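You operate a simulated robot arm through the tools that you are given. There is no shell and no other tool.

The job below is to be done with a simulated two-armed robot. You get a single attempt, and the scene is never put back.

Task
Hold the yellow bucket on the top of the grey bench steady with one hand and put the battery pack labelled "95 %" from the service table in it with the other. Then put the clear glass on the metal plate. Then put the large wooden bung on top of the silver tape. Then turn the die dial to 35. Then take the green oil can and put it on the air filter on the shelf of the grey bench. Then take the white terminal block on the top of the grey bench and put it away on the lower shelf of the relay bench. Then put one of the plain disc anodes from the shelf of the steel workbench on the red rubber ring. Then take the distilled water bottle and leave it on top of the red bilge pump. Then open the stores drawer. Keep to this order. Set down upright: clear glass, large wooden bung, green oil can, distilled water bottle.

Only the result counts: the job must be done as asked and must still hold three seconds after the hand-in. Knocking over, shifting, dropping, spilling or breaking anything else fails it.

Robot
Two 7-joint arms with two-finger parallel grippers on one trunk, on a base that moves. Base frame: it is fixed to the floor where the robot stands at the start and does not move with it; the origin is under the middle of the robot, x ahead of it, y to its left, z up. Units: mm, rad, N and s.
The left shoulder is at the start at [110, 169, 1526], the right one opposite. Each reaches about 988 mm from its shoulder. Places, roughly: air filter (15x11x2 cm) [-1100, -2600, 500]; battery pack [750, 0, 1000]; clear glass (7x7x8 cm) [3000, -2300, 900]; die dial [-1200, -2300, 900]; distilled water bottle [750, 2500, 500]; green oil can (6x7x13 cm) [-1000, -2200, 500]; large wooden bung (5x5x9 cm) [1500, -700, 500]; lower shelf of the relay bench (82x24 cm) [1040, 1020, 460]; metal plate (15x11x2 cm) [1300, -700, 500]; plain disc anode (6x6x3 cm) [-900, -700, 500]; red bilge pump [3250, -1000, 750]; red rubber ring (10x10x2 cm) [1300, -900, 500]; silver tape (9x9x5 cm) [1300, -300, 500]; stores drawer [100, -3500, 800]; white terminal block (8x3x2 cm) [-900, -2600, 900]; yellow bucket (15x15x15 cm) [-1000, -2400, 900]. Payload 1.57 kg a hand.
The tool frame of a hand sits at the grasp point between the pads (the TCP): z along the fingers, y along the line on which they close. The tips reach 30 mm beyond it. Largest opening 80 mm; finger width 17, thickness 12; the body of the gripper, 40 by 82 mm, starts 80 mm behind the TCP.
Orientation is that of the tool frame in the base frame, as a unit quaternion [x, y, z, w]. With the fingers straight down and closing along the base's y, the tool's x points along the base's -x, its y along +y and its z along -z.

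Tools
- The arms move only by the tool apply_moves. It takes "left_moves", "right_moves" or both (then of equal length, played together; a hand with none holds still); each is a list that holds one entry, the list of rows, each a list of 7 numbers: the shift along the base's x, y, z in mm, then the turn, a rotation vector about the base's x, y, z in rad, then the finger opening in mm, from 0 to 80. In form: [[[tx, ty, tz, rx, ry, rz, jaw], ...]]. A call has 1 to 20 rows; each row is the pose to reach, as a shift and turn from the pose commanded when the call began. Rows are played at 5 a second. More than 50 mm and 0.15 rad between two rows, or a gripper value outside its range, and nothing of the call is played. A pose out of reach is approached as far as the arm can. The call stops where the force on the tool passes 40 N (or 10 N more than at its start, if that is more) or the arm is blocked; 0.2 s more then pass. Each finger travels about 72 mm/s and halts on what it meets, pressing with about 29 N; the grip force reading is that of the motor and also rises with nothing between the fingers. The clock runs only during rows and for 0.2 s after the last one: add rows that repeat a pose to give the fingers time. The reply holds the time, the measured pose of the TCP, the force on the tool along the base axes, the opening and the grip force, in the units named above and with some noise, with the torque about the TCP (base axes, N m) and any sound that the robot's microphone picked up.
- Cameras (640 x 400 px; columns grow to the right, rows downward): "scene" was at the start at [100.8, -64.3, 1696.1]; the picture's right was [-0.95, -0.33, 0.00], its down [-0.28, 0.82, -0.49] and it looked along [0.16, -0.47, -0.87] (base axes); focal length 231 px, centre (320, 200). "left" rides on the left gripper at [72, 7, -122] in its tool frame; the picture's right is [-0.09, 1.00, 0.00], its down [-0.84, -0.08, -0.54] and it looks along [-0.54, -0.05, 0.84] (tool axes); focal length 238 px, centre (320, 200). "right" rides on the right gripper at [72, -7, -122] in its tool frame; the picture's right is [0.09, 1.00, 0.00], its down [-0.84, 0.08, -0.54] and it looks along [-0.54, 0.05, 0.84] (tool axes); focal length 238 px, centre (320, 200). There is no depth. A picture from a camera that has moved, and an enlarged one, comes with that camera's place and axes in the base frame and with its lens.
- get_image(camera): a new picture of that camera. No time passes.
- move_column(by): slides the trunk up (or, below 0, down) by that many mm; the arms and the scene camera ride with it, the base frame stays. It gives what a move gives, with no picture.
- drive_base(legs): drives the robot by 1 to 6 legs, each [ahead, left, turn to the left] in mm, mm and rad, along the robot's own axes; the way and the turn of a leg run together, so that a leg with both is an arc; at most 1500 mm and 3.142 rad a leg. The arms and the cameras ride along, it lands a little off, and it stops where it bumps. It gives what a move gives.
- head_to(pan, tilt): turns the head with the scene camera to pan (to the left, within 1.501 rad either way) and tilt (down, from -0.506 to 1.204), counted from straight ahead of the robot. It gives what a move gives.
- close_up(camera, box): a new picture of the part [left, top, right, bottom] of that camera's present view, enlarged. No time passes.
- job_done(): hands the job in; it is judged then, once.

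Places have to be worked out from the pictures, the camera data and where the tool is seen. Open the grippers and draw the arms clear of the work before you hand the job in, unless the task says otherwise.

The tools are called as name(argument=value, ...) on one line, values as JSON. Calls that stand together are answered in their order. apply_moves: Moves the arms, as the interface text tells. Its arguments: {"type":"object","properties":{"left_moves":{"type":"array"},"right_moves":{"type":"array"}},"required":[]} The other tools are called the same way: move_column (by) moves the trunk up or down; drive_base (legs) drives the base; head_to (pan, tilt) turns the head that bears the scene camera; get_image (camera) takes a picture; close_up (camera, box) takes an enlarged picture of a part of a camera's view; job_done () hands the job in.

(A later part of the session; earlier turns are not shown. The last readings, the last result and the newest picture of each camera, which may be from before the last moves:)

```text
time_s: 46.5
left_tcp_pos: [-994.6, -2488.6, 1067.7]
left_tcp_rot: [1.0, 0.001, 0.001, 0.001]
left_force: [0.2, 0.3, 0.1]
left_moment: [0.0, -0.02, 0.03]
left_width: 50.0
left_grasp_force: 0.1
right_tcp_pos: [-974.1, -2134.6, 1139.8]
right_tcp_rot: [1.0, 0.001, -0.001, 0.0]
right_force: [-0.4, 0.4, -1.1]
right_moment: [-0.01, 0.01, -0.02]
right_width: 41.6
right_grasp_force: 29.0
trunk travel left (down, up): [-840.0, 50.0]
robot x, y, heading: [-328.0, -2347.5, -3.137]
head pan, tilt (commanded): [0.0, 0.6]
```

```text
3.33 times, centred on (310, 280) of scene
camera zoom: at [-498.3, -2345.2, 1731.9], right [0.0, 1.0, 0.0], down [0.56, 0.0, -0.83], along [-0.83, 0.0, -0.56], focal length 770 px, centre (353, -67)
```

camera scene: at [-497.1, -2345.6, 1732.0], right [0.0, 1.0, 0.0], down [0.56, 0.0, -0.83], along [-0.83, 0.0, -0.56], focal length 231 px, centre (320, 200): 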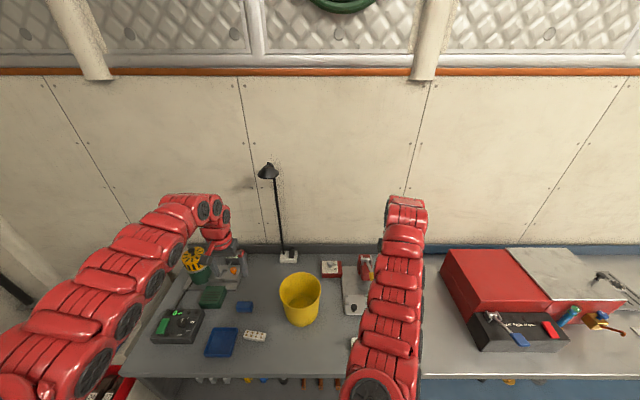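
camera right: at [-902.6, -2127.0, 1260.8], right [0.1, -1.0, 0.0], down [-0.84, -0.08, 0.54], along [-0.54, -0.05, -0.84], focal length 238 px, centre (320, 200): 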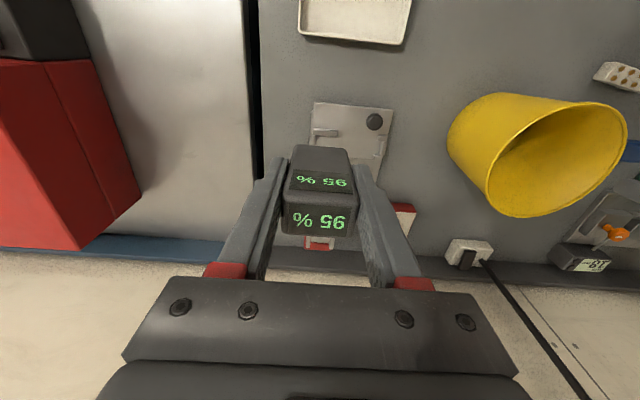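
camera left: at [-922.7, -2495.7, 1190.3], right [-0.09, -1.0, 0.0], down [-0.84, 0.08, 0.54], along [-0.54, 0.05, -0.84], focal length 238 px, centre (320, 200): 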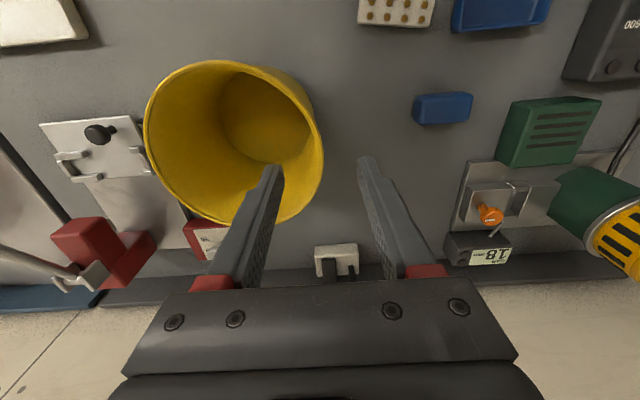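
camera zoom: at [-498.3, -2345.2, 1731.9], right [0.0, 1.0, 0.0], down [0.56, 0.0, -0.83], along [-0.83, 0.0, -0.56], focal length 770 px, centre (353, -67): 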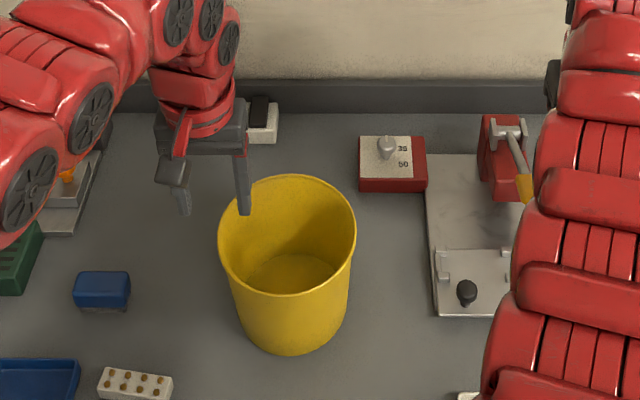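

The rim's left wall is at y≈−2490, centred between the left fingers. I lower the left hand over the wall and close.

apply_moves(left_moves=[[[0, -2, -40, 0, 0, 0, 50], [0, -2, -82, 0, 0, 0, 50], [0, -2, -82, 0, 0, 0, 50], [0, -2, -82, 0, 0, 0, 30], [0, -2, -82, 0, 0, 0, 15], [0, -2, -82, 0, 0, 0, 0], [0, -2, -82, 0, 0, 0, 0], [0, -2, -82, 0, 0, 0, 0]]])

get_image(camera="left")

close_up(camera="scene", box=[220, 220, 400, 340])

```text
time_s: 48.2
left_tcp_pos: [-993.9, -2493.6, 988.8]
left_tcp_rot: [1.0, 0.001, 0.0, -0.001]
left_force: [-2.3, 0.7, 12.0]
left_moment: [1.15, -0.46, 0.21]
left_width: 5.7
left_grasp_force: 25.4
right_tcp_pos: [-973.7, -2135.2, 1140.4]
right_tcp_rot: [1.0, 0.002, -0.002, 0.0]
right_force: [-0.3, -0.7, -1.9]
right_moment: [0.04, -0.02, -0.01]
right_width: 41.6
right_grasp_force: 28.3
trunk travel left (down, up): [-840.0, 50.0]
robot x, y, heading: [-329.0, -2343.2, -3.134]
head pan, tilt (commanded): [0.0, 0.6]
```

```text
taken
camera left: at [-922.4, -2500.0, 1110.4], right [-0.09, -1.0, 0.0], down [-0.84, 0.07, 0.54], along [-0.54, 0.05, -0.84], focal length 238 px, centre (320, 200)
```

left: 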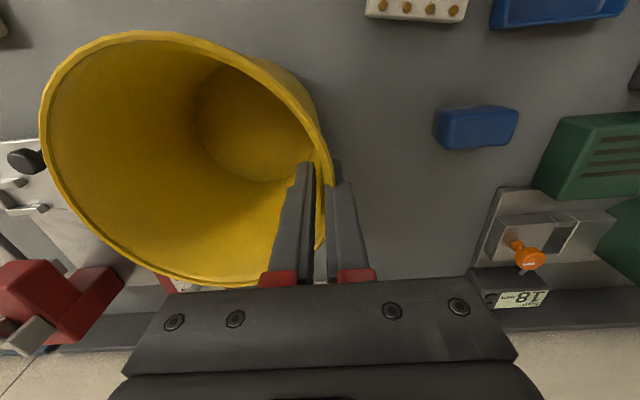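

```text
3.33 times, centred on (310, 280) of scene
camera zoom: at [-498.0, -2345.7, 1732.0], right [0.0, 1.0, 0.0], down [0.56, 0.0, -0.83], along [-0.83, 0.0, -0.56], focal length 770 px, centre (353, -67)
```

zoom: 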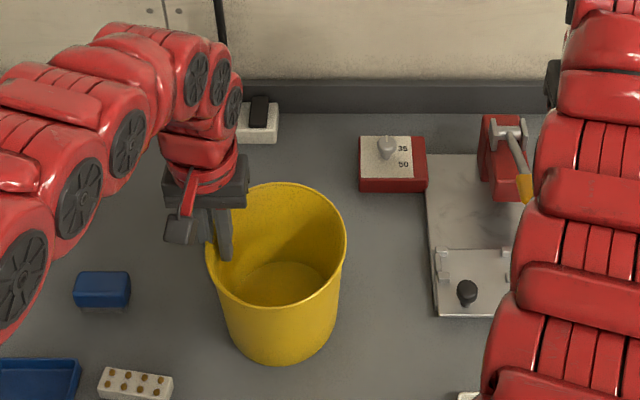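

The left hand holds the bucket rim (5.7 mm, 25 N). The bucket centre is now about (-988, -2424). I bring the right hand with the pack over the bucket at y≈−2402.

apply_moves(right_moves=[[[-2, -45, 0, 0, 0, 0, 10], [-4, -90, 0, 0, 0, 0, 10], [-7, -135, 0, 0, 0, 0, 10], [-10, -180, 0, 0, 0, 0, 10], [-12, -225, 0, 0, 0, 0, 10], [-14, -267, 0, 0, 0, 0, 10], [-14, -267, 0, 0, 0, 0, 10]]])

close_up(camera="scene", box=[200, 200, 400, 340])

get_image(camera="right")

get_image(camera="left")

```text
time_s: 49.9
left_tcp_pos: [-994.1, -2492.7, 988.4]
left_tcp_rot: [1.0, 0.001, 0.001, 0.001]
left_force: [-4.2, -2.6, 10.2]
left_moment: [1.12, -0.19, 0.29]
left_width: 5.5
left_grasp_force: 25.6
right_tcp_pos: [-989.7, -2400.1, 1136.6]
right_tcp_rot: [1.0, 0.001, -0.001, -0.001]
right_force: [-0.4, -0.1, -1.1]
right_moment: [-0.01, -0.02, -0.02]
right_width: 41.5
right_grasp_force: 29.0
trunk travel left (down, up): [-840.0, 50.0]
robot x, y, heading: [-328.7, -2348.5, -3.136]
head pan, tilt (commanded): [0.0, 0.6]
```

```text
2.86 times, centred on (300, 270) of scene
camera zoom: at [-497.6, -2345.0, 1732.0], right [0.0, 1.0, 0.0], down [0.56, 0.0, -0.83], along [-0.83, 0.0, -0.56], focal length 660 px, centre (377, 0)
```

zoom: 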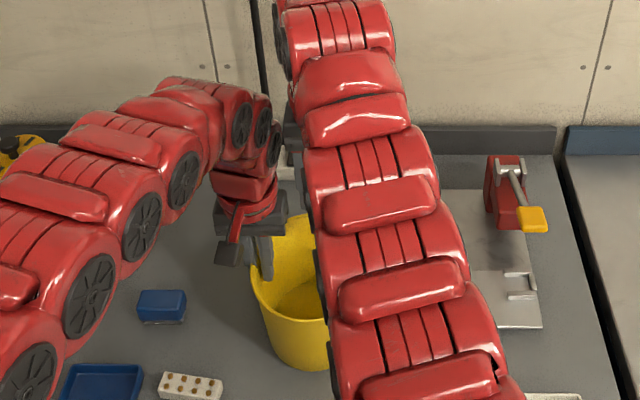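

```text
taken
camera right: at [-917.8, -2392.8, 1257.7], right [0.09, -1.0, 0.0], down [-0.84, -0.08, 0.54], along [-0.54, -0.05, -0.84], focal length 238 px, centre (320, 200)
```

right: 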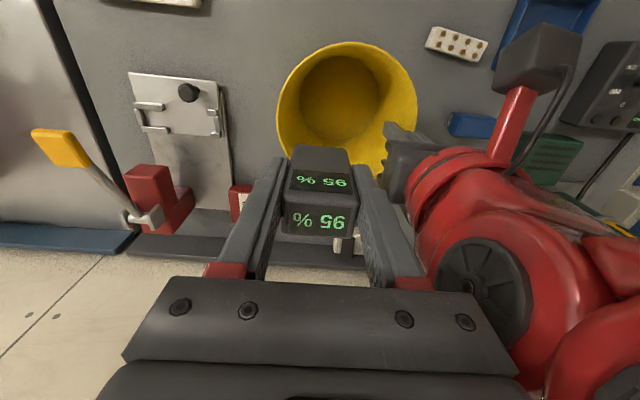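

```text
taken
camera left: at [-922.0, -2499.8, 1110.4], right [-0.09, -1.0, 0.0], down [-0.84, 0.08, 0.54], along [-0.54, 0.05, -0.84], focal length 238 px, centre (320, 200)
```

left: 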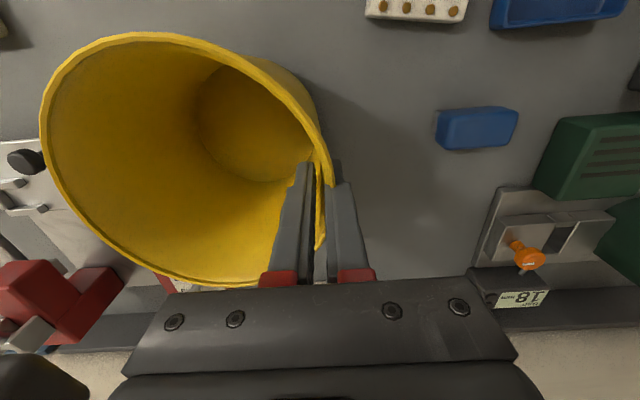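

The pack is over the bucket opening (centre ≈(-987, -2425)). I lower it into the bucket, first to TCP z≈990.

apply_moves(right_moves=[[[0, -3, -40, 0, 0, 0, 10], [0, -3, -80, 0, 0, 0, 10], [0, -3, -115, 0, 0, 0, 10], [0, -3, -146, 0, 0, 0, 10], [0, -3, -146, 0, 0, 0, 10]]])

get_image(camera="right")

get_image(camera="left")

```text
time_s: 51.0
left_tcp_pos: [-993.9, -2494.9, 988.7]
left_tcp_rot: [1.0, 0.001, 0.002, 0.0]
left_force: [-3.8, 0.0, 9.3]
left_moment: [1.12, -0.12, 0.33]
left_width: 5.4
left_grasp_force: 25.7
right_tcp_pos: [-988.3, -2407.2, 995.1]
right_tcp_rot: [1.0, 0.002, -0.001, -0.001]
right_force: [-0.1, -0.2, -0.8]
right_moment: [0.0, 0.01, 0.02]
right_width: 41.5
right_grasp_force: 29.2
trunk travel left (down, up): [-840.0, 50.0]
robot x, y, heading: [-329.7, -2342.1, -3.139]
head pan, tilt (commanded): [0.0, 0.6]
```

```text
taken
camera right: at [-916.8, -2398.5, 1115.5], right [0.1, -1.0, 0.0], down [-0.84, -0.08, 0.54], along [-0.54, -0.05, -0.84], focal length 238 px, centre (320, 200)
```

right: 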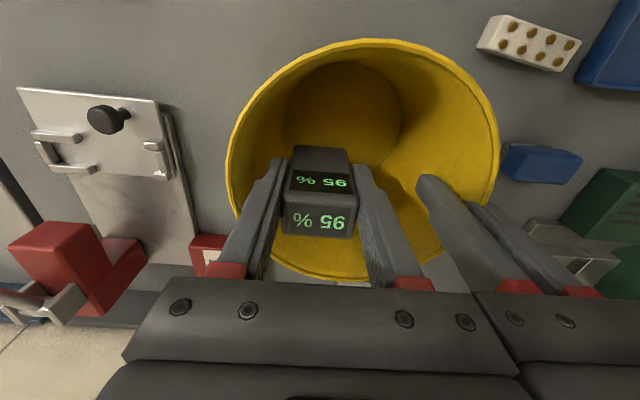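

```text
taken
camera left: at [-922.1, -2500.1, 1110.1], right [-0.09, -1.0, 0.0], down [-0.84, 0.07, 0.54], along [-0.54, 0.05, -0.84], focal length 238 px, centre (320, 200)
```

left: 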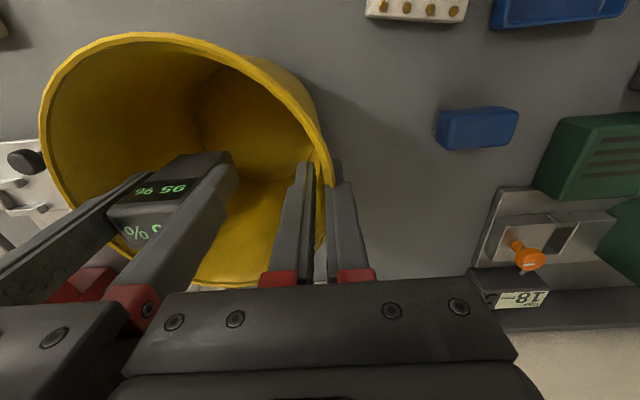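

The pack is inside the rim and both grippers clear each other. I lower further to about z≈935 in small steps.

apply_moves(right_moves=[[[0, 3, -30, 0, 0, 0, 10], [0, 3, -50, 0, 0, 0, 10], [0, 3, -62, 0, 0, 0, 10], [0, 3, -62, 0, 0, 0, 10]]])

get_image(camera="right")

get_image(camera="left")

```text
time_s: 52.0
left_tcp_pos: [-992.2, -2493.6, 988.2]
left_tcp_rot: [1.0, 0.001, 0.001, -0.002]
left_force: [-2.7, 18.1, 8.1]
left_moment: [1.26, -0.09, 0.36]
left_width: 5.5
left_grasp_force: 25.5
right_tcp_pos: [-976.0, -2402.2, 938.8]
right_tcp_rot: [1.0, 0.004, -0.002, 0.002]
right_force: [-2.2, -23.1, 13.3]
right_moment: [0.68, 0.07, 0.22]
right_width: 41.2
right_grasp_force: 28.3
right hand out of reach, approached as far as the arm can: row 2, 3, 4
trunk travel left (down, up): [-840.0, 50.0]
robot x, y, heading: [-330.8, -2344.9, -3.14]
head pan, tilt (commanded): [0.0, 0.6]
```

```text
taken
camera right: at [-904.5, -2393.3, 1059.7], right [0.1, -1.0, 0.0], down [-0.83, -0.08, 0.55], along [-0.54, -0.06, -0.84], focal length 238 px, centre (320, 200)
```

right: 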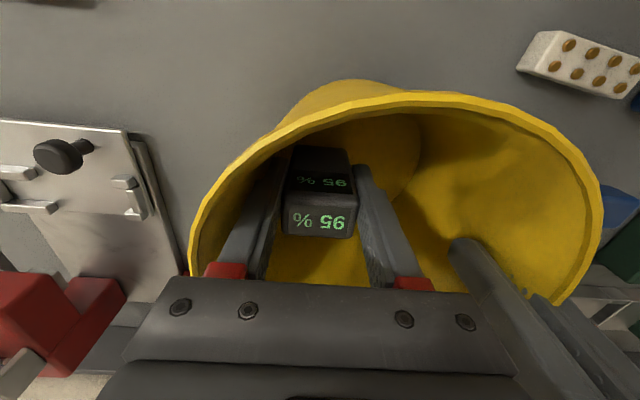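

```text
taken
camera left: at [-920.9, -2499.6, 1110.5], right [-0.09, -1.0, 0.0], down [-0.84, 0.07, 0.54], along [-0.54, 0.05, -0.84], focal length 238 px, centre (320, 200)
```

left: 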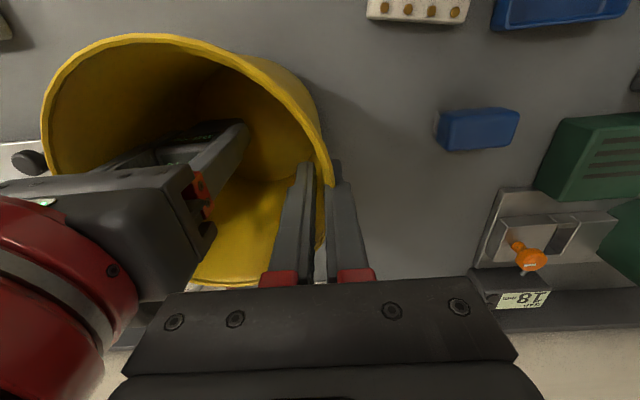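

There is light contact (23 N) of the right finger with the bucket's right wall and the arm is near its reach limit. I back up slightly, shift left 5 mm, then open a little to release the pack.

apply_moves(right_moves=[[[-3, -3, 8, 0, 0, 0, 10], [-6, -6, 12, 0, 0, 0, 10], [-6, -6, 12, 0, 0, 0, 10]]])

get_image(camera="right")

```text
time_s: 52.9
left_tcp_pos: [-994.2, -2494.4, 988.5]
left_tcp_rot: [1.0, 0.002, 0.002, 0.001]
left_force: [-1.1, 7.9, 7.1]
left_moment: [1.18, -0.1, 0.21]
left_width: 5.7
left_grasp_force: 25.3
right_tcp_pos: [-979.7, -2402.8, 948.3]
right_tcp_rot: [1.0, 0.0, 0.0, -0.002]
right_force: [1.3, -9.2, -5.1]
right_moment: [-0.07, 0.01, 0.05]
right_width: 41.7
right_grasp_force: 29.2
right hand out of reach, approached as far as the arm can: row 2
trunk travel left (down, up): [-840.0, 50.0]
robot x, y, heading: [-325.1, -2341.9, -3.135]
head pan, tilt (commanded): [0.0, 0.6]
```

```text
taken
camera right: at [-908.0, -2395.3, 1069.4], right [0.09, -1.0, 0.0], down [-0.84, -0.08, 0.54], along [-0.54, -0.05, -0.84], focal length 238 px, centre (320, 200)
```

right: 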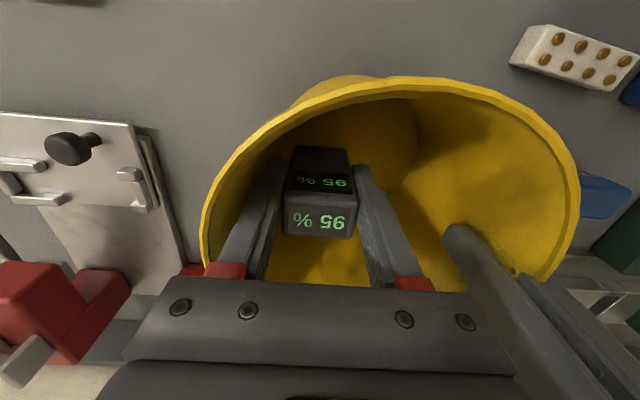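

The red finger block is brushing the rim. I shift another 6 mm left and up a little, then open to 48 to release the pack.

apply_moves(right_moves=[[[0, -3, 6, 0, 0, 0, 10], [0, -6, 8, 0, 0, 0, 10], [0, -6, 8, 0, 0, 0, 48], [0, -6, 8, 0, 0, 0, 48], [0, -6, 8, 0, 0, 0, 48]]])

get_image(camera="right")

get_image(camera="left")

```text
time_s: 54.0
left_tcp_pos: [-993.7, -2494.9, 986.7]
left_tcp_rot: [1.0, 0.002, 0.001, 0.0]
left_force: [-2.7, -2.3, 9.0]
left_moment: [1.09, -0.14, 0.23]
left_width: 5.3
left_grasp_force: 25.1
right_tcp_pos: [-980.1, -2408.2, 956.5]
right_tcp_rot: [1.0, 0.001, -0.001, 0.0]
right_force: [-0.4, 0.0, 0.6]
right_moment: [0.01, 0.02, -0.03]
right_width: 48.7
right_grasp_force: 0.3
right hand out of reach, approached as far as the arm can: row 2, 3, 4, 5
trunk travel left (down, up): [-840.0, 50.0]
robot x, y, heading: [-327.9, -2344.4, -3.136]
head pan, tilt (commanded): [0.0, 0.6]
```

```text
taken
camera right: at [-908.4, -2400.9, 1077.6], right [0.1, -1.0, 0.0], down [-0.84, -0.08, 0.54], along [-0.54, -0.05, -0.84], focal length 238 px, centre (320, 200)
```

right: 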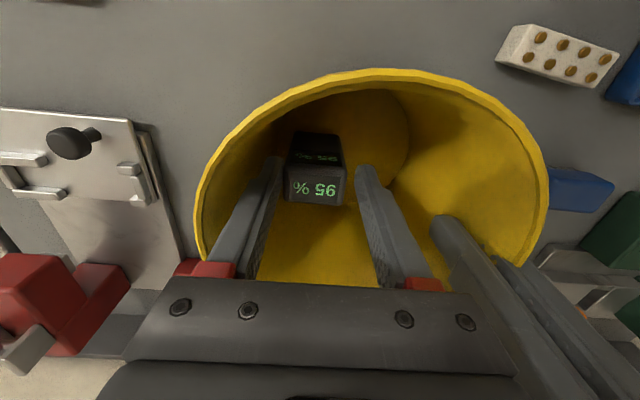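

```text
taken
camera left: at [-922.2, -2500.8, 1110.4], right [-0.09, -1.0, 0.0], down [-0.84, 0.07, 0.54], along [-0.54, 0.05, -0.84], focal length 238 px, centre (320, 200)
```

left: 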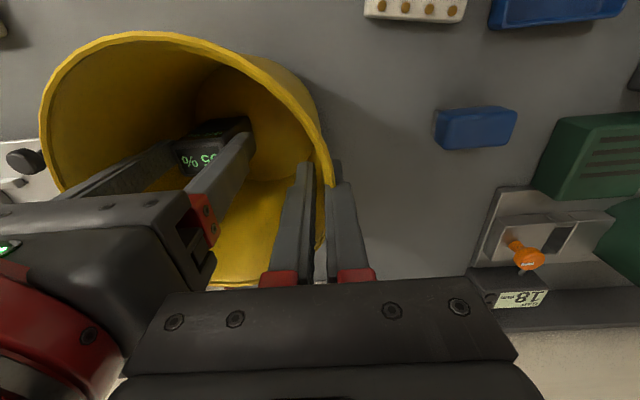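

The pack stands inside the bucket. I raise the right hand straight out while the left keeps holding.

apply_moves(right_moves=[[[0, 0, 30, 0, 0, 0, 48], [0, 0, 65, 0, 0, 0, 48], [0, 0, 105, 0, 0, 0, 48], [0, 0, 145, 0, 0, 0, 48], [0, 0, 180, 0, 0, 0, 48], [0, 40, 180, 0, 0, 0, 48], [0, 85, 180, 0, 0, 0, 48], [0, 130, 180, 0, 0, 0, 48], [0, 175, 180, 0, 0, 0, 48], [0, 220, 180, 0, 0, 0, 48], [0, 250, 180, 0, 0, 0, 48]]])

get_image(camera="left")

```text
time_s: 56.5
left_tcp_pos: [-995.0, -2493.5, 988.8]
left_tcp_rot: [1.0, 0.002, 0.0, 0.0]
left_force: [-1.8, -0.7, 8.8]
left_moment: [1.12, -0.05, 0.19]
left_width: 5.6
left_grasp_force: 26.0
right_tcp_pos: [-980.7, -2156.5, 1138.4]
right_tcp_rot: [1.0, 0.002, -0.001, 0.0]
right_force: [0.6, 1.1, 0.6]
right_moment: [-0.01, -0.01, -0.01]
right_width: 48.0
right_grasp_force: 0.1
trunk travel left (down, up): [-840.0, 50.0]
robot x, y, heading: [-330.3, -2345.6, -3.137]
head pan, tilt (commanded): [0.0, 0.6]
```

```text
taken
camera left: at [-921.9, -2499.6, 1110.4], right [-0.09, -1.0, 0.0], down [-0.84, 0.07, 0.54], along [-0.54, 0.05, -0.84], focal length 238 px, centre (320, 200)
```

left: 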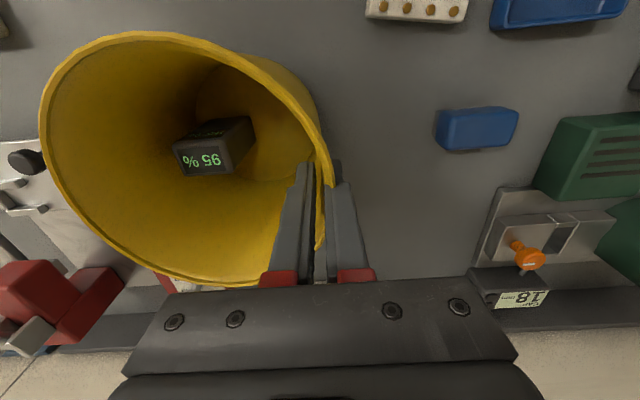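

Battery is standing in the bucket. I open the left fingers gently and lift the left hand away.

apply_moves(left_moves=[[[0, 0, 0, 0, 0, 0, 12], [0, 0, 0, 0, 0, 0, 24], [0, 0, 0, 0, 0, 0, 36], [0, 0, 0, 0, 0, 0, 36], [0, 0, 30, 0, 0, 0, 36], [0, 0, 70, 0, 0, 0, 36], [0, 0, 110, 0, 0, 0, 36], [0, 0, 150, 0, 0, 0, 36], [0, -40, 150, 0, 0, 0, 36], [0, -80, 150, 0, 0, 0, 36], [0, -120, 150, 0, 0, 0, 36]]])

get_image(camera="left")

get_image(camera="scene")

```text
time_s: 58.9
left_tcp_pos: [-993.4, -2613.7, 1138.9]
left_tcp_rot: [1.0, 0.002, 0.002, 0.0]
left_force: [0.0, 0.4, -0.1]
left_moment: [0.03, 0.0, -0.01]
left_width: 35.9
left_grasp_force: 0.1
right_tcp_pos: [-981.7, -2159.3, 1137.5]
right_tcp_rot: [1.0, 0.002, -0.002, 0.0]
right_force: [0.1, -0.2, -0.1]
right_moment: [0.0, 0.0, 0.01]
right_width: 48.2
right_grasp_force: 0.0
trunk travel left (down, up): [-840.0, 50.0]
robot x, y, heading: [-329.3, -2339.9, -3.139]
head pan, tilt (commanded): [0.0, 0.6]
```

```text
taken
camera left: at [-921.4, -2619.7, 1260.5], right [-0.09, -1.0, 0.0], down [-0.84, 0.07, 0.54], along [-0.54, 0.05, -0.84], focal length 238 px, centre (320, 200)
```

left: 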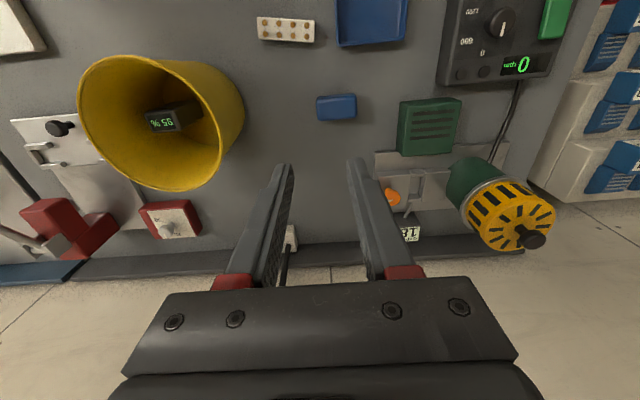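

```text
taken
camera scene: at [-498.4, -2346.5, 1731.8], right [0.0, 1.0, 0.0], down [0.56, 0.0, -0.83], along [-0.83, 0.0, -0.56], focal length 231 px, centre (320, 200)
```

scene: 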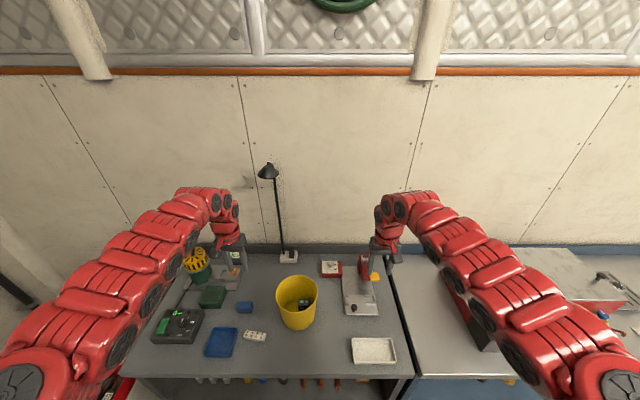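

Step 1 is done: the pack stands in the bucket. Now I back off, turn toward −y and survey the route to the clear glass.

drive_base(legs=[[-360, 0, 0], [0, 0, 1.57]])

head_to(pan=0.9, tilt=0.3)

get_image(camera="scene")

head_to(pan=0.0, tilt=0.3)

get_image(camera="scene")

```text
time_s: 65.0
left_tcp_pos: [281.6, -3018.4, 1139.2]
left_tcp_rot: [0.718, 0.696, 0.002, -0.001]
left_force: [0.2, -0.1, 0.2]
left_moment: [0.0, -0.02, 0.01]
left_width: 35.9
left_grasp_force: 0.1
right_tcp_pos: [-173.8, -2991.9, 1138.5]
right_tcp_rot: [0.718, 0.696, -0.001, 0.0]
right_force: [0.3, 0.1, -1.1]
right_moment: [0.0, -0.01, -0.03]
right_width: 48.2
right_grasp_force: 0.1
trunk travel left (down, up): [-840.0, 50.0]
robot x, y, heading: [37.6, -2346.1, -1.598]
head pan, tilt (commanded): [0.0, 0.6]
```

```text
time_s: 66.2
left_tcp_pos: [280.7, -3018.4, 1139.9]
left_tcp_rot: [0.718, 0.696, 0.002, -0.002]
left_force: [0.2, 0.2, -0.1]
left_moment: [-0.01, -0.01, -0.04]
left_width: 35.9
left_grasp_force: 0.0
right_tcp_pos: [-173.4, -2991.4, 1138.0]
right_tcp_rot: [0.718, 0.696, -0.001, 0.0]
right_force: [-0.1, 0.2, 0.0]
right_moment: [-0.01, 0.01, -0.02]
right_width: 47.9
right_grasp_force: 0.1
trunk travel left (down, up): [-840.0, 50.0]
robot x, y, heading: [37.3, -2347.0, -1.603]
head pan, tilt (commanded): [0.901, 0.3]
```

```text
taken
camera scene: at [103.9, -2487.9, 1759.3], right [-0.65, -0.76, 0.0], down [-0.23, 0.19, -0.96], along [0.73, -0.62, -0.3], focal length 231 px, centre (320, 200)
```

scene: 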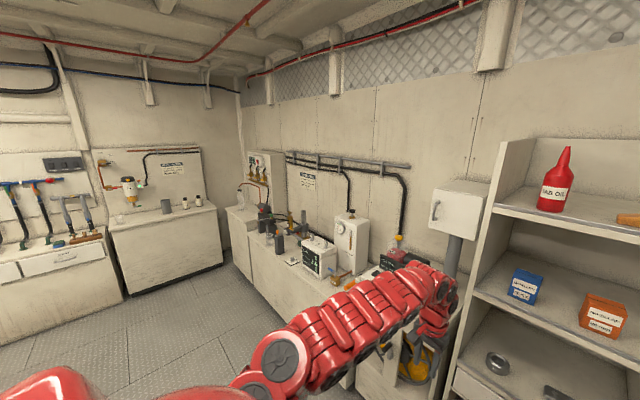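

```text
time_s: 67.4
left_tcp_pos: [282.0, -3017.9, 1138.3]
left_tcp_rot: [0.718, 0.696, 0.001, -0.002]
left_force: [-0.2, -0.6, 0.6]
left_moment: [-0.01, 0.03, 0.03]
left_width: 36.1
left_grasp_force: 0.1
right_tcp_pos: [-172.9, -2991.3, 1138.8]
right_tcp_rot: [0.718, 0.696, -0.001, 0.001]
right_force: [-0.3, 0.8, 0.2]
right_moment: [0.02, 0.02, 0.0]
right_width: 48.0
right_grasp_force: 0.2
trunk travel left (down, up): [-840.0, 50.0]
robot x, y, heading: [36.2, -2343.4, -1.6]
head pan, tilt (commanded): [0.0, 0.3]
```

```text
taken
camera scene: at [29.8, -2520.9, 1759.3], right [-1.0, 0.03, 0.0], down [0.01, 0.3, -0.96], along [-0.03, -0.95, -0.3], focal length 231 px, centre (320, 200)
```

scene: 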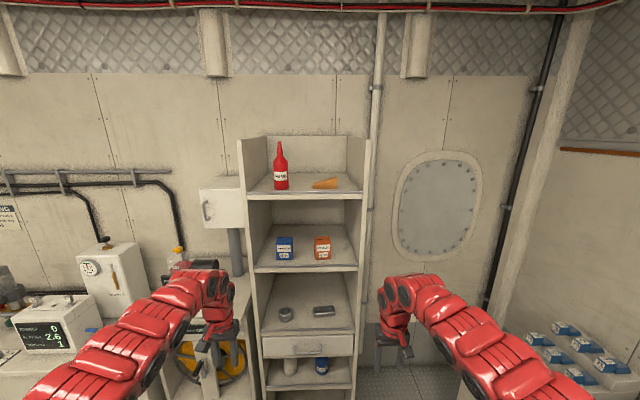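

The shelf unit with the stores drawer is ahead. I turn left to face +x and look at the route toward the far bench.

drive_base(legs=[[0, 0, 1.6]])

get_image(camera="scene")

head_to(pan=0.8, tilt=0.35)

get_image(camera="scene")

```text
time_s: 71.6
left_tcp_pos: [708.4, -2096.6, 1138.4]
left_tcp_rot: [0.014, 1.0, 0.0, -0.002]
left_force: [-0.3, -0.2, 0.9]
left_moment: [-0.04, -0.01, -0.01]
left_width: 36.2
left_grasp_force: 0.0
right_tcp_pos: [683.8, -2550.4, 1139.3]
right_tcp_rot: [0.012, 1.0, 0.0, 0.001]
right_force: [0.3, 0.8, 0.6]
right_moment: [0.0, 0.01, -0.02]
right_width: 47.9
right_grasp_force: 0.1
trunk travel left (down, up): [-840.0, 50.0]
robot x, y, heading: [34.8, -2346.1, -0.02]
head pan, tilt (commanded): [0.0, 0.3]
```

```text
taken
camera scene: at [208.7, -2351.5, 1759.3], right [-0.02, -1.0, 0.0], down [-0.3, 0.01, -0.96], along [0.95, -0.02, -0.3], focal length 231 px, centre (320, 200)
```

scene: 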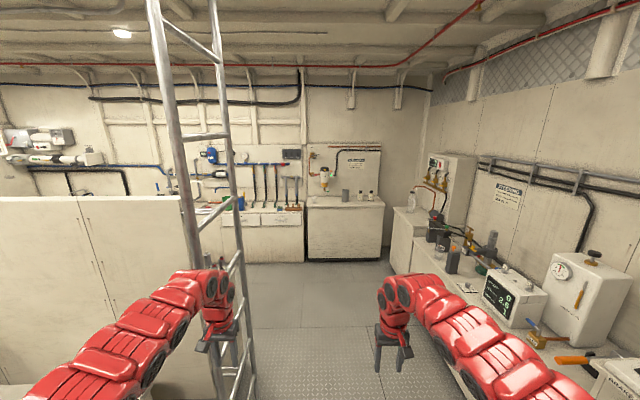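

```text
time_s: 72.8
left_tcp_pos: [707.1, -2096.0, 1139.2]
left_tcp_rot: [0.013, 1.0, 0.0, -0.002]
left_force: [-0.8, 0.0, 0.5]
left_moment: [-0.01, 0.01, 0.03]
left_width: 36.3
left_grasp_force: 0.1
right_tcp_pos: [682.9, -2549.4, 1137.1]
right_tcp_rot: [0.012, 1.0, 0.0, 0.0]
right_force: [0.6, -0.2, 0.4]
right_moment: [0.03, 0.0, -0.01]
right_width: 47.9
right_grasp_force: 0.0
trunk travel left (down, up): [-840.0, 50.0]
robot x, y, heading: [37.3, -2346.2, -0.019]
head pan, tilt (commanded): [0.799, 0.351]
```

```text
taken
camera scene: at [181.9, -2284.1, 1754.6], right [0.7, -0.71, 0.0], down [-0.25, -0.24, -0.94], along [0.67, 0.66, -0.34], focal length 231 px, centre (320, 200)
```

scene: 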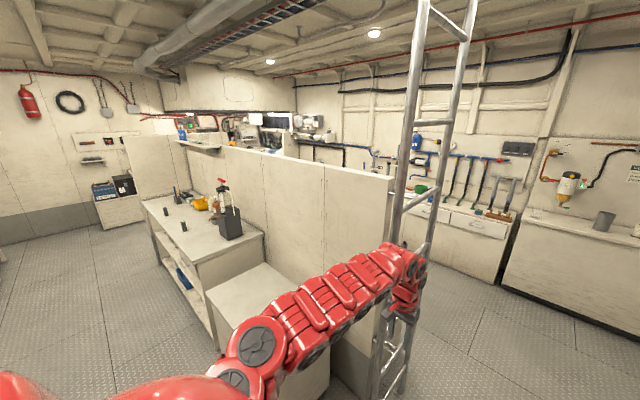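

The ladder stands to my left around x≈1000–1350, y≈−2050…−1850; I must pass to its right (y≈−2600). I zoom in toward the far bench first.

head_to(pan=0.0, tilt=0.3)

close_up(camera="scene", box=[180, 130, 400, 270])

close_up(camera="scene", box=[380, 150, 600, 300])

```text
time_s: 73.9
left_tcp_pos: [706.3, -2096.1, 1137.1]
left_tcp_rot: [0.013, 1.0, 0.001, -0.002]
left_force: [-0.3, -0.3, -0.3]
left_moment: [0.01, 0.03, 0.0]
left_width: 36.3
left_grasp_force: 0.0
right_tcp_pos: [682.9, -2551.0, 1138.2]
right_tcp_rot: [0.012, 1.0, -0.001, 0.001]
right_force: [0.2, -0.8, -0.5]
right_moment: [0.02, 0.01, -0.03]
right_width: 47.8
right_grasp_force: 0.0
trunk travel left (down, up): [-840.0, 50.0]
robot x, y, heading: [33.9, -2348.1, -0.03]
head pan, tilt (commanded): [0.0, 0.3]
```

```text
2.86 times, centred on (290, 200) of scene
camera zoom: at [208.7, -2351.3, 1759.3], right [-0.02, -1.0, 0.0], down [-0.3, 0.01, -0.96], along [0.95, -0.02, -0.3], focal length 660 px, centre (406, 200)
```

zoom: 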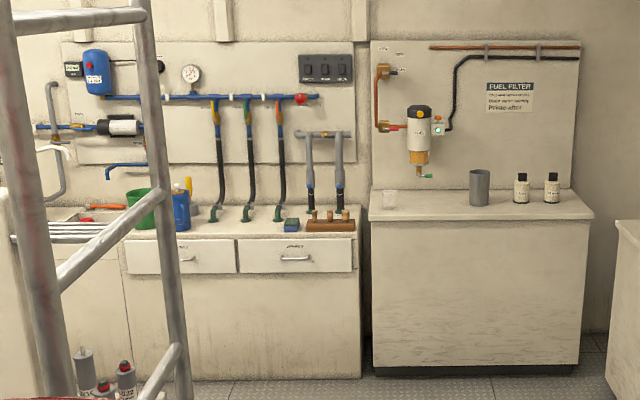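

```text
2.67 times, centred on (490, 225) of scene
camera zoom: at [208.7, -2351.3, 1759.3], right [-0.02, -1.0, 0.0], down [-0.3, 0.01, -0.96], along [0.95, -0.02, -0.3], focal length 616 px, centre (-133, 133)
```

zoom: 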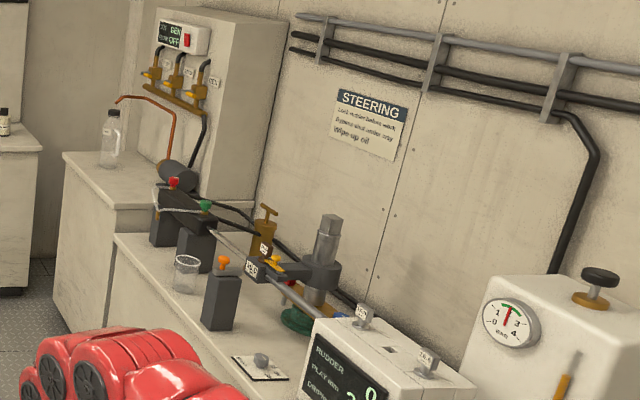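

The clear glass is on the counter at about (3050, -2340). I strafe right to clear the ladder, then drive ahead 2 m.

drive_base(legs=[[0, -260, 0.03], [1400, 0, 0], [600, 0, 0]])

head_to(pan=0.0, tilt=0.5)

get_image(camera="scene")

head_to(pan=1.0, tilt=0.5)

get_image(camera="scene")

```text
time_s: 85.4
left_tcp_pos: [2731.6, -2390.5, 1139.5]
left_tcp_rot: [0.018, 1.0, -0.001, -0.002]
left_force: [0.0, 0.8, 0.6]
left_moment: [-0.01, 0.02, -0.01]
left_width: 36.1
left_grasp_force: 0.0
right_tcp_pos: [2701.5, -2845.1, 1139.2]
right_tcp_rot: [0.017, 1.0, 0.0, 0.001]
right_force: [-0.1, 0.5, 0.9]
right_moment: [0.0, 0.0, -0.01]
right_width: 48.0
right_grasp_force: 0.1
trunk travel left (down, up): [-840.0, 50.0]
robot x, y, heading: [2058.9, -2635.4, -0.032]
head pan, tilt (commanded): [0.0, 0.3]
```

```text
time_s: 86.1
left_tcp_pos: [2732.5, -2390.9, 1138.2]
left_tcp_rot: [0.019, 1.0, 0.0, -0.002]
left_force: [0.0, 0.1, 0.7]
left_moment: [-0.01, -0.02, -0.01]
left_width: 36.0
left_grasp_force: 0.1
right_tcp_pos: [2703.1, -2844.6, 1137.3]
right_tcp_rot: [0.017, 1.0, 0.0, 0.001]
right_force: [0.8, -0.4, 0.2]
right_moment: [0.0, -0.02, 0.0]
right_width: 48.0
right_grasp_force: 0.1
trunk travel left (down, up): [-840.0, 50.0]
robot x, y, heading: [2054.4, -2631.6, -0.031]
head pan, tilt (commanded): [0.0, 0.499]
```

```text
taken
camera scene: at [2229.1, -2641.0, 1740.9], right [-0.03, -1.0, 0.0], down [-0.48, 0.02, -0.88], along [0.88, -0.03, -0.48], focal length 231 px, centre (320, 200)
```

scene: 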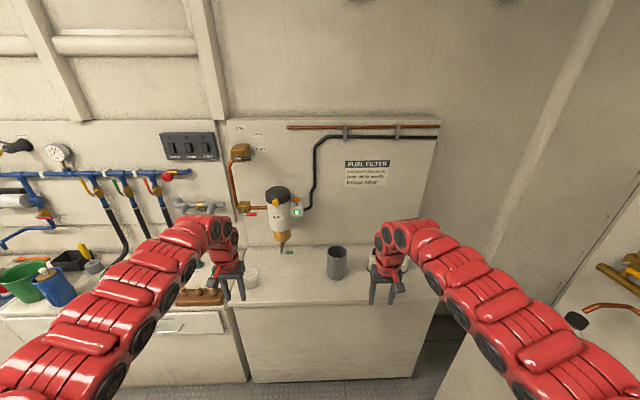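

```text
time_s: 87.4
left_tcp_pos: [2732.2, -2390.9, 1138.9]
left_tcp_rot: [0.018, 1.0, 0.001, -0.002]
left_force: [0.3, -0.8, 1.3]
left_moment: [0.03, -0.04, -0.02]
left_width: 36.1
left_grasp_force: 0.0
right_tcp_pos: [2702.9, -2844.6, 1139.4]
right_tcp_rot: [0.017, 1.0, 0.0, 0.001]
right_force: [-0.2, 0.3, 0.2]
right_moment: [0.0, 0.01, 0.01]
right_width: 48.1
right_grasp_force: 0.1
trunk travel left (down, up): [-840.0, 50.0]
robot x, y, heading: [2058.0, -2634.3, -0.034]
head pan, tilt (commanded): [1.0, 0.499]
```

```text
taken
camera scene: at [2189.3, -2563.1, 1740.9], right [0.82, -0.57, 0.0], down [-0.27, -0.39, -0.88], along [0.5, 0.72, -0.48], focal length 231 px, centre (320, 200)
```

scene: 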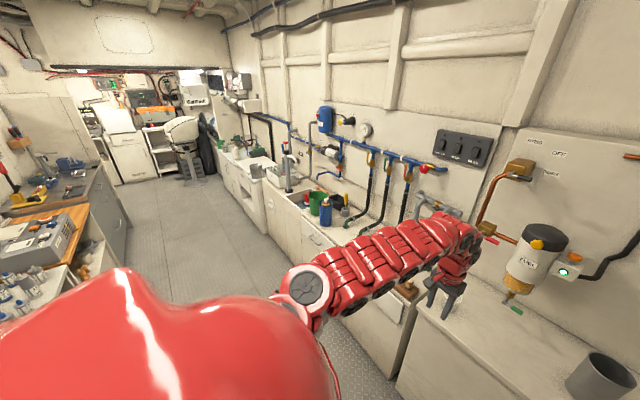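

The glass is at about (3041, -2323), the counter front at x≈2905. I drive closer: ahead 290, left 110.

drive_base(legs=[[290, 110, 0.03]])

get_image(camera="left")

head_to(pan=0.3, tilt=0.7)

get_image(camera="scene")

```text
time_s: 89.5
left_tcp_pos: [3017.5, -2269.4, 1140.1]
left_tcp_rot: [0.006, 1.0, 0.0, -0.001]
left_force: [0.6, 0.5, 0.9]
left_moment: [0.03, 0.0, -0.06]
left_width: 36.1
left_grasp_force: 0.0
right_tcp_pos: [2998.8, -2723.7, 1138.4]
right_tcp_rot: [0.006, 1.0, 0.0, 0.002]
right_force: [-0.2, 1.1, -0.2]
right_moment: [0.01, 0.02, -0.02]
right_width: 48.2
right_grasp_force: 0.0
trunk travel left (down, up): [-840.0, 50.0]
robot x, y, heading: [2349.3, -2528.2, -0.009]
head pan, tilt (commanded): [1.0, 0.499]
```

```text
taken
camera left: at [2946.1, -2260.9, 1261.3], right [0.1, 0.99, 0.0], down [0.84, -0.09, 0.54], along [0.54, -0.06, -0.84], focal length 238 px, centre (320, 200)
```

left: 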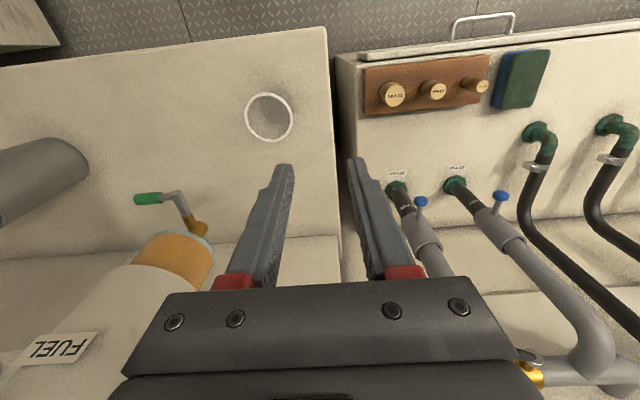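

```text
time_s: 90.6
left_tcp_pos: [3018.2, -2268.0, 1138.8]
left_tcp_rot: [0.006, 1.0, 0.001, -0.002]
left_force: [-0.3, -0.7, -0.3]
left_moment: [-0.01, 0.01, -0.01]
left_width: 35.9
left_grasp_force: 0.1
right_tcp_pos: [2999.6, -2723.0, 1137.6]
right_tcp_rot: [0.005, 1.0, 0.0, 0.0]
right_force: [0.1, -0.1, -0.4]
right_moment: [0.02, -0.01, 0.01]
right_width: 47.8
right_grasp_force: 0.0
trunk travel left (down, up): [-840.0, 50.0]
robot x, y, heading: [2352.9, -2527.0, -0.012]
head pan, tilt (commanded): [0.3, 0.7]
```

```text
taken
camera scene: at [2510.7, -2505.9, 1723.3], right [0.29, -0.96, 0.0], down [-0.62, -0.19, -0.77], along [0.73, 0.22, -0.64], focal length 231 px, centre (320, 200)
```

scene: 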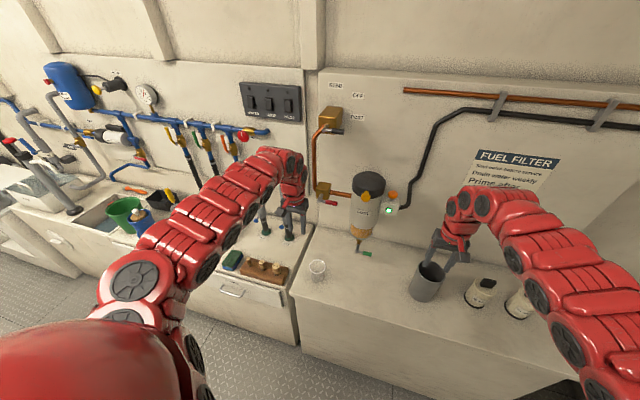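

The glass is visible from both cameras; I zoom in for a better fix on it.

close_up(camera="scene", box=[270, 230, 390, 305])

close_up(camera="left", box=[200, 60, 360, 160])

```text
5.33 times, centred on (330, 268) of scene
camera zoom: at [2510.7, -2505.9, 1723.3], right [0.29, -0.96, 0.0], down [-0.62, -0.19, -0.77], along [0.73, 0.22, -0.64], focal length 1231 px, centre (267, -160)
```

zoom: 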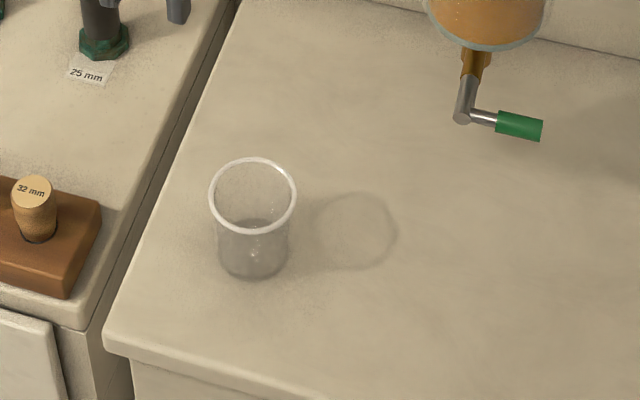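

```text
4.00 times, centred on (280, 110) of left
camera zoom: at [2946.9, -2260.6, 1260.8], right [0.1, 0.99, 0.0], down [0.84, -0.09, 0.54], along [0.54, -0.06, -0.84], focal length 953 px, centre (480, 560)
```

zoom: 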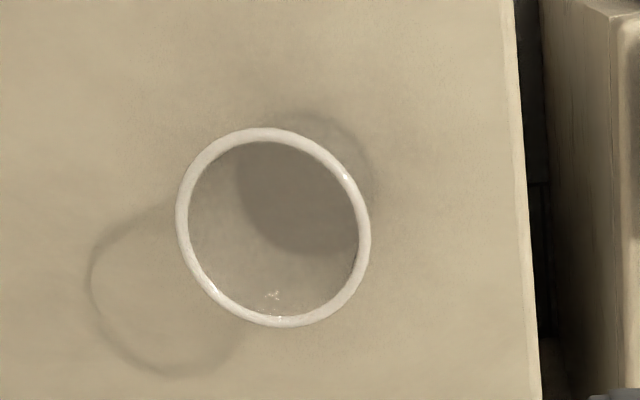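

Triangulating gives the glass rim centre ≈(3021, -2341, 922), diameter ≈67. Before choosing the grasp, I look toward the destination shelf at (1300, -700, 500).

head_to(pan=1.5, tilt=0.3)

get_image(camera="scene")

close_up(camera="scene", box=[40, 160, 240, 310])

```text
time_s: 92.0
left_tcp_pos: [3018.5, -2268.0, 1139.1]
left_tcp_rot: [0.006, 1.0, 0.0, -0.003]
left_force: [-0.9, 0.1, -0.2]
left_moment: [0.0, -0.02, -0.05]
left_width: 36.0
left_grasp_force: 0.1
right_tcp_pos: [3000.7, -2723.1, 1139.1]
right_tcp_rot: [0.005, 1.0, 0.0, 0.001]
right_force: [-0.4, 0.0, 0.7]
right_moment: [-0.01, 0.02, -0.03]
right_width: 47.7
right_grasp_force: 0.2
trunk travel left (down, up): [-840.0, 50.0]
robot x, y, heading: [2350.9, -2527.0, -0.007]
head pan, tilt (commanded): [1.499, 0.3]
```

```text
taken
camera scene: at [2437.8, -2437.1, 1759.3], right [1.0, -0.08, 0.0], down [-0.02, -0.29, -0.96], along [0.08, 0.95, -0.3], focal length 231 px, centre (320, 200)
```

scene: 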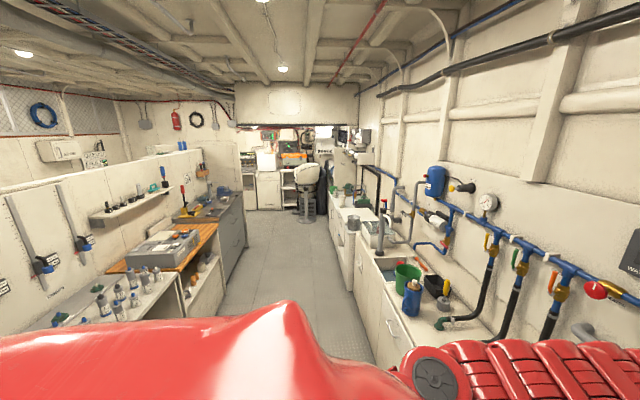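

```text
2.67 times, centred on (140, 235) of scene
camera zoom: at [2437.8, -2437.1, 1759.3], right [1.0, -0.08, 0.0], down [-0.02, -0.29, -0.96], along [0.08, 0.95, -0.3], focal length 616 px, centre (800, 107)
```

zoom: 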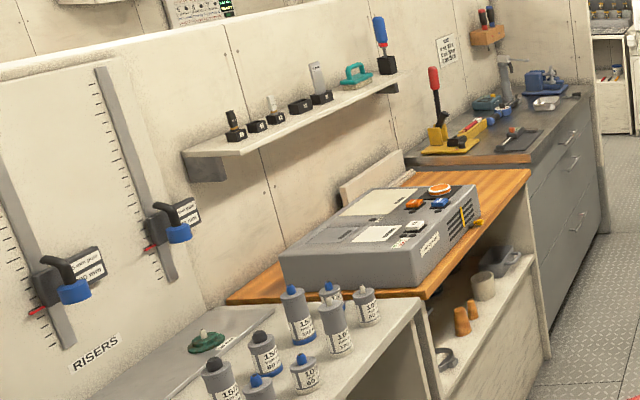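

The target shelf sits under a wooden bench top (front edge x≈1622), so I need a shallow, forward-pointing grasp. I back off from the counter and strafe left so the right arm faces the glass.

drive_base(legs=[[-330, 0, 0.01], [0, 350, 0]])

apply_moves(left_moves=[[[-30, 35, 0, 0, 0, 0, 36], [-60, 70, 0, 0, 0, 0, 36], [-90, 105, 0, 0, 0, 0, 36], [-120, 140, 0, 0, 0, 0, 36], [-150, 175, 0, 0, 0, 0, 36], [-180, 210, 0, 0, 0, 0, 36], [-210, 245, 0, 0, 0, 0, 36], [-240, 280, 0, 0, 0, 0, 36], [-240, 310, -20, 0, 0, 0, 36], [-240, 330, -60, 0, 0, 0, 36], [-240, 330, -90, 0, 0, 0, 36]]])

```text
time_s: 96.0
left_tcp_pos: [2696.0, -1913.2, 1139.3]
left_tcp_rot: [0.006, 1.0, 0.0, -0.002]
left_force: [-0.8, 0.7, 0.1]
left_moment: [-0.03, 0.0, -0.01]
left_width: 36.0
left_grasp_force: 0.1
right_tcp_pos: [2675.7, -2368.4, 1137.4]
right_tcp_rot: [0.006, 1.0, -0.001, 0.002]
right_force: [-0.2, -0.5, 1.0]
right_moment: [-0.02, 0.01, 0.02]
right_width: 47.9
right_grasp_force: 0.1
trunk travel left (down, up): [-840.0, 50.0]
robot x, y, heading: [2025.8, -2171.1, -0.007]
head pan, tilt (commanded): [1.499, 0.3]
```

```text
time_s: 98.4
left_tcp_pos: [2453.3, -1582.3, 1047.0]
left_tcp_rot: [0.005, 1.0, -0.001, -0.003]
left_force: [-0.1, -0.9, -0.6]
left_moment: [0.02, 0.02, 0.02]
left_width: 36.0
left_grasp_force: 0.1
left hand out of reach, approached as far as the arm can: row 2, 3, 4, 5, 6, 7, 8, 9, 10
right_tcp_pos: [2676.5, -2368.0, 1137.6]
right_tcp_rot: [0.005, 1.0, 0.0, 0.001]
right_force: [-0.2, 0.6, 0.1]
right_moment: [0.0, 0.06, 0.02]
right_width: 48.0
right_grasp_force: 0.1
trunk travel left (down, up): [-840.0, 50.0]
robot x, y, heading: [2024.0, -2171.8, -0.008]
head pan, tilt (commanded): [1.499, 0.3]
```

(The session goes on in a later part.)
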